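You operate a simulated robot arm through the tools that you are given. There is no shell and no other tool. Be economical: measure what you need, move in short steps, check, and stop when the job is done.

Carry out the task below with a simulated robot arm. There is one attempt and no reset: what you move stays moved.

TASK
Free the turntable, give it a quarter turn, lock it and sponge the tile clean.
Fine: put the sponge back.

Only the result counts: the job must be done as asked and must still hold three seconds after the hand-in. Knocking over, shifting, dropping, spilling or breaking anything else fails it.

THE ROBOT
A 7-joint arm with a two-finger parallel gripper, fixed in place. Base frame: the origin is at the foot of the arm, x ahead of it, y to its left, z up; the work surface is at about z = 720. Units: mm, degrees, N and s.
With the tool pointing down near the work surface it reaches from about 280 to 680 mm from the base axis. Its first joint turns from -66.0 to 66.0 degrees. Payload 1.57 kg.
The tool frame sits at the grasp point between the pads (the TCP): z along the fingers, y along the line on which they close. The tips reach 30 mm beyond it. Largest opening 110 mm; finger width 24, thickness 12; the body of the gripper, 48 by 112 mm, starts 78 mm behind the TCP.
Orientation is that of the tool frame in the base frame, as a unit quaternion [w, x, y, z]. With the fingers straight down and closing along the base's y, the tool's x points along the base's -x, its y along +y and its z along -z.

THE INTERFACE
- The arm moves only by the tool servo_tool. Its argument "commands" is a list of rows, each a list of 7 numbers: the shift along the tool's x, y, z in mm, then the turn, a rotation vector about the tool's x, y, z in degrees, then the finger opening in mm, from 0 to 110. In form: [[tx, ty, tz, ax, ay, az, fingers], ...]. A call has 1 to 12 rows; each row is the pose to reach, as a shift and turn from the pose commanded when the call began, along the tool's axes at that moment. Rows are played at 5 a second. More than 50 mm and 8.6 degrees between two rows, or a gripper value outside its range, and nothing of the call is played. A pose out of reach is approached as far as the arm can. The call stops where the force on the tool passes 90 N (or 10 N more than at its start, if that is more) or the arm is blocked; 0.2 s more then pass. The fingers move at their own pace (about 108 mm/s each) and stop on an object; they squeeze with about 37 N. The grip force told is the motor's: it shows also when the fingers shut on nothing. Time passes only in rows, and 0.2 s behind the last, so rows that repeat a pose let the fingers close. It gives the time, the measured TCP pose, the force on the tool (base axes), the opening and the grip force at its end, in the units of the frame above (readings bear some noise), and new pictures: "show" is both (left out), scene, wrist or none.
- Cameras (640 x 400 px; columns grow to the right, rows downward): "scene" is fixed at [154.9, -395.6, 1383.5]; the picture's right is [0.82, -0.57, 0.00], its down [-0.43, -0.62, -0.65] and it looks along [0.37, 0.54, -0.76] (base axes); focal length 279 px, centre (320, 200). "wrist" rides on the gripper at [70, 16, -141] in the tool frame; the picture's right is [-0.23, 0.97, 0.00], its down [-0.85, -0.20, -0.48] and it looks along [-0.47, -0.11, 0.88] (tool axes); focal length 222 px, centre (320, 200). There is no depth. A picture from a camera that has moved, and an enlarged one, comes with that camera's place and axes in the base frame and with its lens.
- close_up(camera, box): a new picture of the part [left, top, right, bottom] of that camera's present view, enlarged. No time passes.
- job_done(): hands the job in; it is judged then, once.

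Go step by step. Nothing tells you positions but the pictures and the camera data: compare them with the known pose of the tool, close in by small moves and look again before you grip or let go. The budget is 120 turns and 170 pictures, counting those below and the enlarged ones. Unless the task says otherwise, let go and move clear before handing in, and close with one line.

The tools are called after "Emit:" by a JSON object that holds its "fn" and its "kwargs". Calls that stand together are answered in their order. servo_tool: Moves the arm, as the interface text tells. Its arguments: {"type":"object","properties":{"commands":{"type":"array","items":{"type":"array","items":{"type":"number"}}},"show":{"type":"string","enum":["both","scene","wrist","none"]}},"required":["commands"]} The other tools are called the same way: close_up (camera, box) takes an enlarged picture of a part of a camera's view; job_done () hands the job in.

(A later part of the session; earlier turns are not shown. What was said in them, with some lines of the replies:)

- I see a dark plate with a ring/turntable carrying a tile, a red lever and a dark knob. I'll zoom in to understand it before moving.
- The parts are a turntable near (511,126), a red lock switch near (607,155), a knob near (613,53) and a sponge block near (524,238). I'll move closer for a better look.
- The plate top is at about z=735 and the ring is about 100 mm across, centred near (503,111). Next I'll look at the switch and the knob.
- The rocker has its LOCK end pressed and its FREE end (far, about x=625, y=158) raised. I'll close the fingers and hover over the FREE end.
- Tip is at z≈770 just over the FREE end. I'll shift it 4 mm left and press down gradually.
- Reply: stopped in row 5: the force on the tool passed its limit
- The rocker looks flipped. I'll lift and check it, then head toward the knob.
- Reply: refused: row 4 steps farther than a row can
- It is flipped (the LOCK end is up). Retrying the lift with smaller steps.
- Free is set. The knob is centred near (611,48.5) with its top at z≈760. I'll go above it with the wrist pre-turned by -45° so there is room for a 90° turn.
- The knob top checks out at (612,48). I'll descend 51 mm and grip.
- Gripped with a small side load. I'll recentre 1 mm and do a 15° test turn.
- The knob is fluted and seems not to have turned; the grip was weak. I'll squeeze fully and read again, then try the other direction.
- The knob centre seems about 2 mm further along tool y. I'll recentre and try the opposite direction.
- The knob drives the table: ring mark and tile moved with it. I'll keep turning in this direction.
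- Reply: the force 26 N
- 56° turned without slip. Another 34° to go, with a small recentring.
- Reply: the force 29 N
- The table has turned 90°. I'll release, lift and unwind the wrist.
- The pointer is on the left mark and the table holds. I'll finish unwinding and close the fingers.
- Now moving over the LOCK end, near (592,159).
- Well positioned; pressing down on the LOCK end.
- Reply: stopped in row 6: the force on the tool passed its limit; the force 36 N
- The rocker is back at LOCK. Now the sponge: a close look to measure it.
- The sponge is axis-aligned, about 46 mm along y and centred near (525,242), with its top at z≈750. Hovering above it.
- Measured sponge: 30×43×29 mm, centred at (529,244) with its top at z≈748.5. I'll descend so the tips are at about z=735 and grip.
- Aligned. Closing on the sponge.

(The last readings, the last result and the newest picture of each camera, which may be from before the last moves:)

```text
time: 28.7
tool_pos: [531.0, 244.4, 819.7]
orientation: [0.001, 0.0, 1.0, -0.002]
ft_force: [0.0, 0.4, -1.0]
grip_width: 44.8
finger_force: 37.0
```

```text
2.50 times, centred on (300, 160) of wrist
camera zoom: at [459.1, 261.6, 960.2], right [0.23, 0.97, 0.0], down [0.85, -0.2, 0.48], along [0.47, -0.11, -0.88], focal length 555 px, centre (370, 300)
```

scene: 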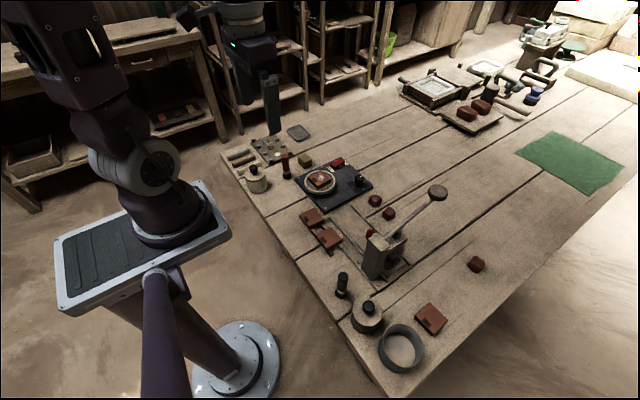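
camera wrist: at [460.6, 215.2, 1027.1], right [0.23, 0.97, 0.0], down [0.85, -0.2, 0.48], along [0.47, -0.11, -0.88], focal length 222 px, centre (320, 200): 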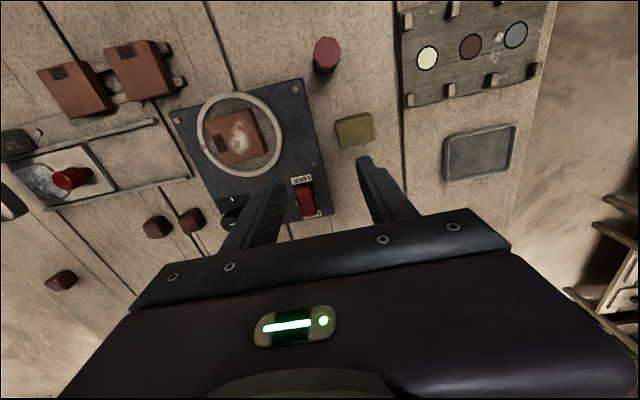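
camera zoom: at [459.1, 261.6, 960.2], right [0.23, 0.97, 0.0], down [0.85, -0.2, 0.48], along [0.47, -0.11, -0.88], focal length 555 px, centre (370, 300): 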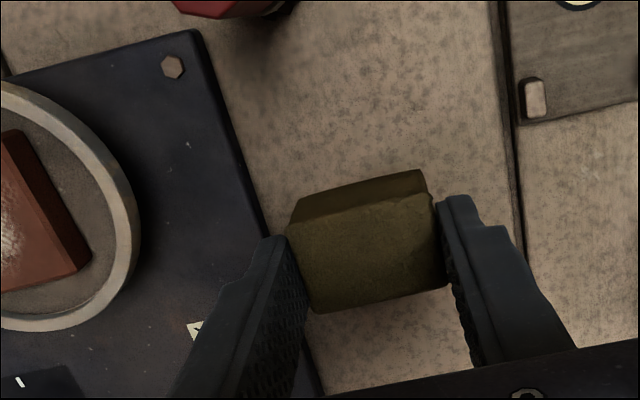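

Sponge held (home pose for TCP: 529.1, 245.2, 765.2). Moving above the tile, high.

Emit:
{"fn": "servo_tool", "kwargs": {"commands": [[0, 0, -30, 0, 0, 0, 35], [10, -40, -30, 0, 0, 0, 35], [20, -85, -30, 0, 0, 0, 35], [31, -131, -30, 0, 0, 0, 35], [31, -131, -30, 0, 0, 0, 35]], "show": "none"}}

Emit:
{"fn": "close_up", "kwargs": {"camera": "scene", "box": [280, 120, 370, 210]}}

Emit:
{"fn": "close_up", "kwargs": {"camera": "wrist", "box": [200, 60, 440, 240]}}

```text
time: 29.9
tool_pos: [499.1, 113.5, 846.9]
orientation: [0.002, 0.001, 1.0, -0.001]
ft_force: [0.5, -0.4, -0.5]
grip_width: 44.7
finger_force: 37.3
```

```text
4.44 times, centred on (325, 165) of scene
camera zoom: at [154.9, -395.6, 1383.5], right [0.82, -0.57, 0.0], down [-0.43, -0.62, -0.65], along [0.37, 0.54, -0.76], focal length 1238 px, centre (298, 356)
```

zoom: 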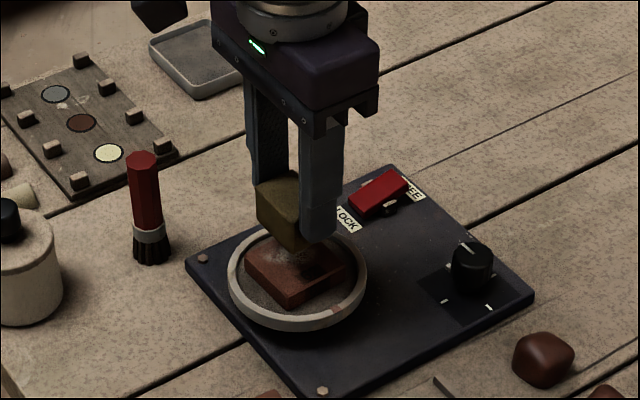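

```text
2.22 times, centred on (320, 150) of wrist
camera zoom: at [428.8, 129.4, 988.9], right [0.23, 0.97, 0.0], down [0.85, -0.2, 0.48], along [0.47, -0.11, -0.88], focal length 494 px, centre (320, 311)
```

zoom: 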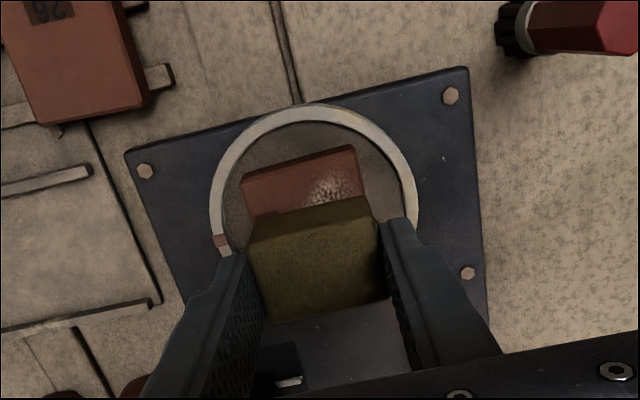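

The tile spans about x 475–525, y 83–133. I'll descend in small calls to feel for contact.

Emit:
{"fn": "servo_tool", "kwargs": {"commands": [[0, -3, 12, 0, 0, 0, 35], [0, -3, 22, 0, 0, 0, 35], [0, -3, 28, 0, 0, 0, 35], [0, -3, 28, 0, 0, 0, 35]], "show": "none"}}

Emit:
{"fn": "close_up", "kwargs": {"camera": "scene", "box": [295, 150, 355, 200]}}

```text
time: 30.9
tool_pos: [499.9, 112.3, 822.4]
orientation: [0.004, 0.0, 1.0, -0.002]
ft_force: [-5.7, -0.8, 40.1]
grip_width: 44.9
finger_force: 37.2
```

```text
8.00 times, centred on (325, 175) of scene
camera zoom: at [154.1, -395.8, 1383.5], right [0.82, -0.57, 0.0], down [-0.43, -0.62, -0.65], along [0.37, 0.54, -0.76], focal length 2229 px, centre (280, 400)
```

zoom: 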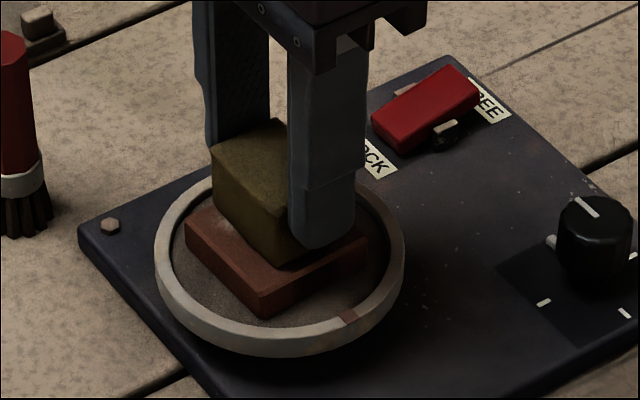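

Contact came at tile top z≈777 with 40 N, too firm. I'll ease off and check.

Emit:
{"fn": "servo_tool", "kwargs": {"commands": [[0, 0, -1.5, 0, 0, 0, 35], [0, 0, -2.5, 0, 0, 0, 35], [0, 0, -2.5, 0, 0, 0, 35]], "show": "none"}}

```text
time: 31.7
tool_pos: [499.8, 112.1, 823.3]
orientation: [0.001, 0.0, 1.0, -0.001]
ft_force: [-0.1, -0.4, 0.0]
grip_width: 44.5
finger_force: 36.9
```

Emit:
{"fn": "servo_tool", "kwargs": {"commands": [[0, 0, 1, 0, 0, 0, 35], [0, 0, 1.5, 0, 0, 0, 35], [0, 0, 1.5, 0, 0, 0, 35]], "show": "none"}}

```text
time: 32.5
tool_pos: [499.5, 110.8, 823.2]
orientation: [0.002, 0.001, 1.0, -0.001]
ft_force: [0.3, 0.7, -1.2]
grip_width: 44.7
finger_force: 37.0
```

Emit:
{"fn": "servo_tool", "kwargs": {"commands": [[0, 0, 0.8, 0, 0, 0, 35], [0, 0, 1.2, 0, 0, 0, 35], [0, 0, 1.2, 0, 0, 0, 35]], "show": "none"}}

```text
time: 33.3
tool_pos: [499.8, 112.0, 822.2]
orientation: [0.002, 0.0, 1.0, -0.001]
ft_force: [-4.4, -2.3, 26.8]
grip_width: 44.4
finger_force: 36.7
```

Now 27 N; I'll ease 0.5 mm and wipe along x.

Emit:
{"fn": "servo_tool", "kwargs": {"commands": [[0, 0, -0.5, 0, 0, 0, 35], [6, 0, -0.5, 0, 0, 0, 35], [12, 0, -0.5, 0, 0, 0, 35], [6, 0, -0.5, 0, 0, 0, 35], [0, 0, -0.5, 0, 0, 0, 35], [-6, 0, -0.5, 0, 0, 0, 35], [-12, 0, -0.5, 0, 0, 0, 35], [-6, 0, -0.5, 0, 0, 0, 35], [0, 0, -0.5, 0, 0, 0, 35]], "show": "none"}}

Emit:
{"fn": "close_up", "kwargs": {"camera": "scene", "box": [295, 150, 355, 200]}}

Emit:
{"fn": "close_up", "kwargs": {"camera": "wrist", "box": [220, 80, 420, 230]}}

```text
time: 35.3
tool_pos: [499.8, 110.3, 823.0]
orientation: [0.003, 0.0, 1.0, -0.002]
ft_force: [4.1, -0.1, 6.1]
grip_width: 44.6
finger_force: 36.6
```

```text
8.00 times, centred on (325, 175) of scene
camera zoom: at [154.9, -395.6, 1383.5], right [0.82, -0.57, 0.0], down [-0.43, -0.62, -0.65], along [0.37, 0.54, -0.76], focal length 2229 px, centre (280, 400)
```

zoom: 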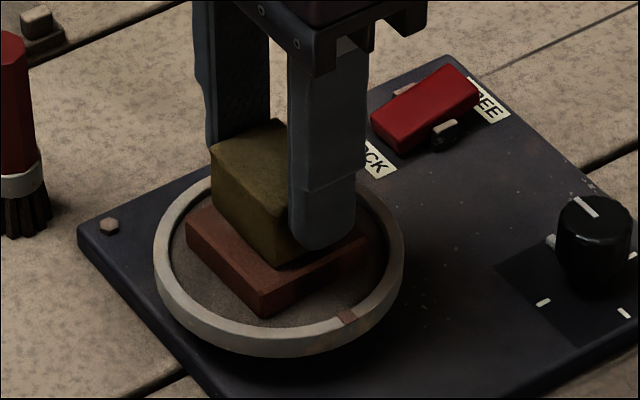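

```text
2.67 times, centred on (320, 155) of wrist
camera zoom: at [429.4, 127.0, 962.7], right [0.23, 0.97, 0.0], down [0.85, -0.2, 0.49], along [0.47, -0.11, -0.87], focal length 592 px, centre (320, 320)
```

zoom: 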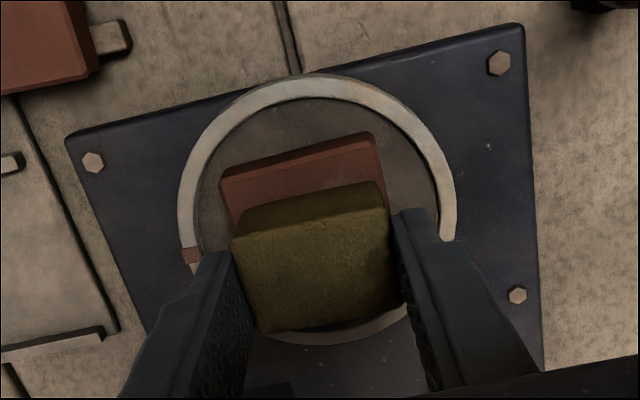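

The near part already looks clean. One more pass with y offsets, then lift and inspect.

Emit:
{"fn": "servo_tool", "kwargs": {"commands": [[0, 5, 0.3, 0, 0, 0, 35], [7, 5, 0.3, 0, 0, 0, 35], [14, 5, 0.3, 0, 0, 0, 35], [7, 5, 0.3, 0, 0, 0, 35], [0, 5, 0.3, 0, 0, 0, 35], [-7, 5, 0.3, 0, 0, 0, 35], [-14, 5, 0.3, 0, 0, 0, 35], [-14, -3, 0.3, 0, 0, 0, 35], [-7, -5, 0.3, 0, 0, 0, 35], [0, -5, 0.3, 0, 0, 0, 35], [7, -5, 0.3, 0, 0, 0, 35], [14, -5, 0.3, 0, 0, 0, 35]], "show": "none"}}

Emit:
{"fn": "servo_tool", "kwargs": {"commands": [[0, 0, -15, 0, 0, 0, 35], [-5, 40, -40, 0, 0, 0, 35], [-20, 85, -40, 0, 0, 0, 35], [-43, 125, -35, 0, 0, 0, 35], [-43, 137, -20, 0, 0, 0, 35], [-43, 137, -20, 0, 0, 0, 35]], "show": "none"}}

Emit:
{"fn": "close_up", "kwargs": {"camera": "scene", "box": [280, 140, 370, 200]}}

Emit:
{"fn": "close_up", "kwargs": {"camera": "wrist", "box": [120, 60, 420, 240]}}

```text
time: 37.9
tool_pos: [484.6, 106.4, 823.2]
orientation: [0.002, 0.0, 1.0, -0.001]
ft_force: [0.0, 0.1, 0.3]
grip_width: 44.7
finger_force: 37.4
```

```text
time: 39.3
tool_pos: [527.6, 245.0, 842.5]
orientation: [0.003, 0.0, 1.0, -0.001]
ft_force: [-0.1, -0.2, -1.0]
grip_width: 44.6
finger_force: 37.0
```

```text
6.67 times, centred on (325, 170) of scene
camera zoom: at [154.9, -395.6, 1383.5], right [0.82, -0.57, 0.0], down [-0.43, -0.62, -0.65], along [0.37, 0.54, -0.76], focal length 1857 px, centre (287, 400)
```

zoom: 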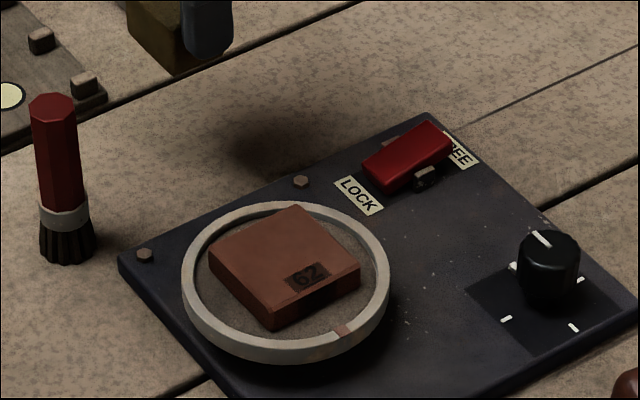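

```text
2.13 times, centred on (270, 150) of wrist
camera zoom: at [457.3, 261.3, 983.0], right [0.23, 0.97, 0.0], down [0.85, -0.2, 0.48], along [0.47, -0.11, -0.88], focal length 474 px, centre (427, 307)
```

zoom: 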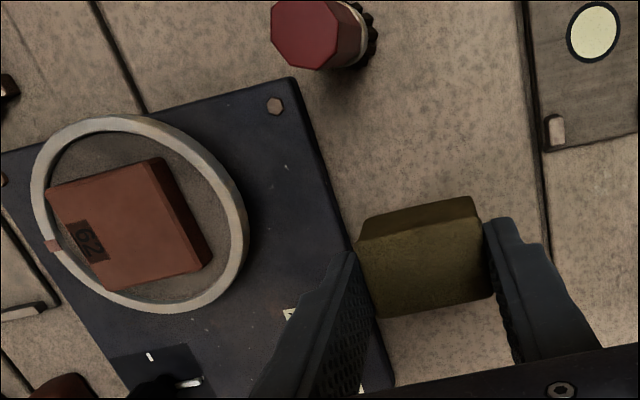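

The tile is clean, the ring mark is turned and the lock is on. Now lowering the sponge back to its place.

Emit:
{"fn": "servo_tool", "kwargs": {"commands": [[-1, 0, 30, 0, 0, 0, 35], [-1, 0, 55, 0, 0, 0, 35], [-1, 0, 70, 0, 0, 0, 35], [-1, 0, 75, 0, 0, 0, 35], [-1, 0, 75, 0, 0, 0, 35]], "show": "none"}}

Emit:
{"fn": "close_up", "kwargs": {"camera": "scene", "box": [280, 135, 340, 185]}}

```text
time: 40.5
tool_pos: [529.0, 244.1, 764.4]
orientation: [0.001, 0.0, 1.0, -0.002]
ft_force: [0.1, 0.3, 0.3]
grip_width: 44.4
finger_force: 37.7
```

```text
8.00 times, centred on (310, 160) of scene
camera zoom: at [154.9, -395.6, 1383.5], right [0.82, -0.57, 0.0], down [-0.43, -0.62, -0.65], along [0.37, 0.54, -0.76], focal length 2229 px, centre (400, 520)
```

zoom: 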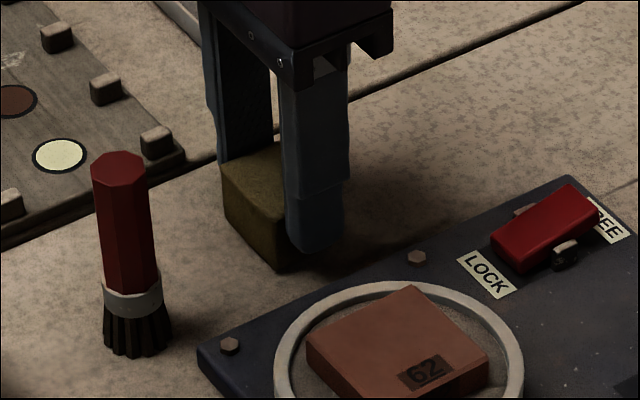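

Nearly down with no contact force yet; I'll lower by 1 mm steps and watch the force.

Emit:
{"fn": "servo_tool", "kwargs": {"commands": [[0, 1, 1, 0, 0, 0, 35], [0, 1, 1, 0, 0, 0, 35]], "show": "none"}}

Emit:
{"fn": "servo_tool", "kwargs": {"commands": [[0, 0, 0.8, 0, 0, 0, 35], [0, 0, 0.8, 0, 0, 0, 35]], "show": "none"}}

```text
time: 41.1
tool_pos: [528.5, 243.8, 766.2]
orientation: [0.002, 0.0, 1.0, -0.001]
ft_force: [-0.6, 0.8, -1.0]
grip_width: 44.6
finger_force: 36.8
```

```text
time: 41.7
tool_pos: [530.4, 244.2, 764.9]
orientation: [0.002, 0.0, 1.0, -0.001]
ft_force: [-1.7, -0.5, 6.3]
grip_width: 44.7
finger_force: 37.1
```

Contact (6 N). Releasing gently and lifting.

Emit:
{"fn": "servo_tool", "kwargs": {"commands": [[0, 0, 0, 0, 0, 0, 50], [0, 0, 0, 0, 0, 0, 60], [0, 0, 0, 0, 0, 0, 60], [0, 0, -25, 0, 0, 0, 60], [0, 0, -60, 0, 0, 0, 60], [40, 0, -100, 0, 0, 0, 60], [80, 0, -125, 0, 0, 0, 60], [80, 0, -125, 0, 0, 0, 60]], "show": "scene"}}

Emit:
{"fn": "close_up", "kwargs": {"camera": "scene", "box": [270, 130, 375, 200]}}

Emit:
{"fn": "close_up", "kwargs": {"camera": "wrist", "box": [120, 60, 420, 240]}}

```text
refused: row 6 steps farther than a row can; nothing moved
```

```text
5.71 times, centred on (322, 165) of scene
camera zoom: at [154.7, -395.6, 1383.5], right [0.82, -0.57, 0.0], down [-0.43, -0.62, -0.65], along [0.37, 0.54, -0.76], focal length 1592 px, centre (306, 400)
```

zoom: 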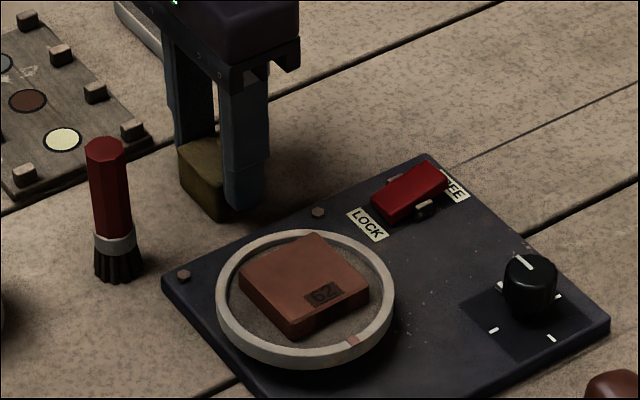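

```text
2.13 times, centred on (270, 150) of wrist
camera zoom: at [458.5, 260.7, 905.0], right [0.23, 0.97, 0.0], down [0.85, -0.2, 0.48], along [0.47, -0.11, -0.88], focal length 474 px, centre (427, 307)
```

zoom: 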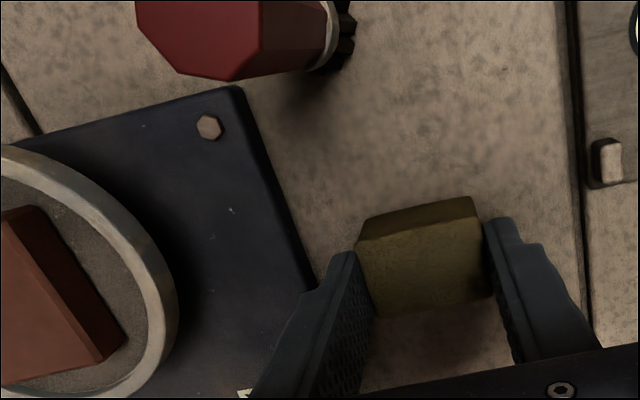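

One row was too long; repeating with shorter rows.

Emit:
{"fn": "servo_tool", "kwargs": {"commands": [[0, 0, 0, 0, 0, 0, 50], [0, 0, 0, 0, 0, 0, 60], [0, 0, 0, 0, 0, 0, 60], [0, 0, -25, 0, 0, 0, 60], [0, 0, -60, 0, 0, 0, 60], [30, 0, -90, 0, 0, 0, 60], [60, 0, -120, 0, 0, 0, 60], [80, 0, -140, 0, 0, 0, 60], [80, 0, -140, 0, 0, 0, 60]], "show": "scene"}}

Emit:
{"fn": "close_up", "kwargs": {"camera": "scene", "box": [270, 130, 360, 200]}}

Emit:
{"fn": "close_up", "kwargs": {"camera": "wrist", "box": [120, 60, 420, 240]}}

```text
time: 43.7
tool_pos: [450.1, 243.6, 905.4]
orientation: [0.002, 0.0, 1.0, -0.001]
ft_force: [0.4, -1.2, 0.7]
grip_width: 60.1
finger_force: 0.0
```

scene: 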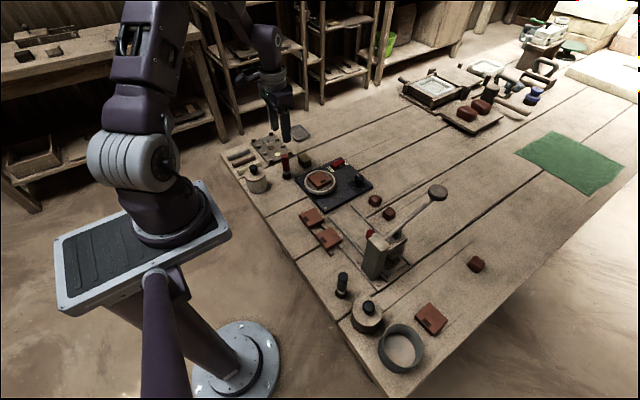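

```text
5.71 times, centred on (315, 165) of scene
camera zoom: at [154.9, -395.6, 1383.5], right [0.82, -0.57, 0.0], down [-0.43, -0.62, -0.65], along [0.37, 0.54, -0.76], focal length 1592 px, centre (349, 400)
```

zoom: 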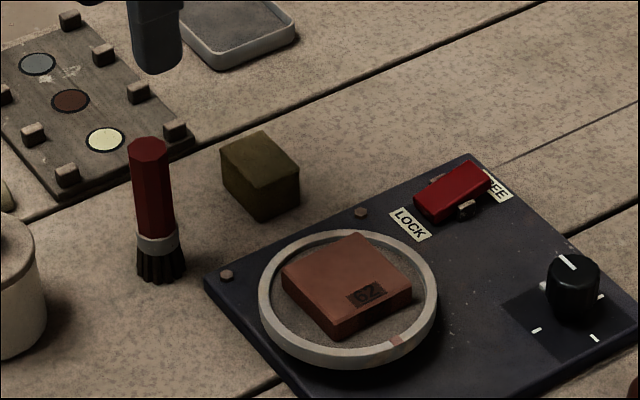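

```text
2.13 times, centred on (270, 150) of wrist
camera zoom: at [379.1, 260.0, 1045.7], right [0.23, 0.97, 0.0], down [0.85, -0.2, 0.48], along [0.47, -0.11, -0.88], focal length 474 px, centre (427, 307)
```

zoom: 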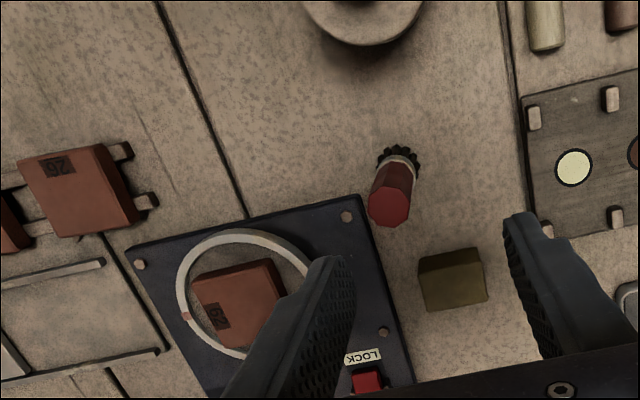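

The sponge is back in its original place, the tile is clean, the table is turned 90° and locked, and the arm is clear.

Emit:
{"fn": "job_done", "kwargs": {}}

```text
The job is handed in.
```

I freed the turntable, gave it a quarter turn with the knob and locked it again. The tile is sponged clean, the sponge is back in its place, and the job is handed in.
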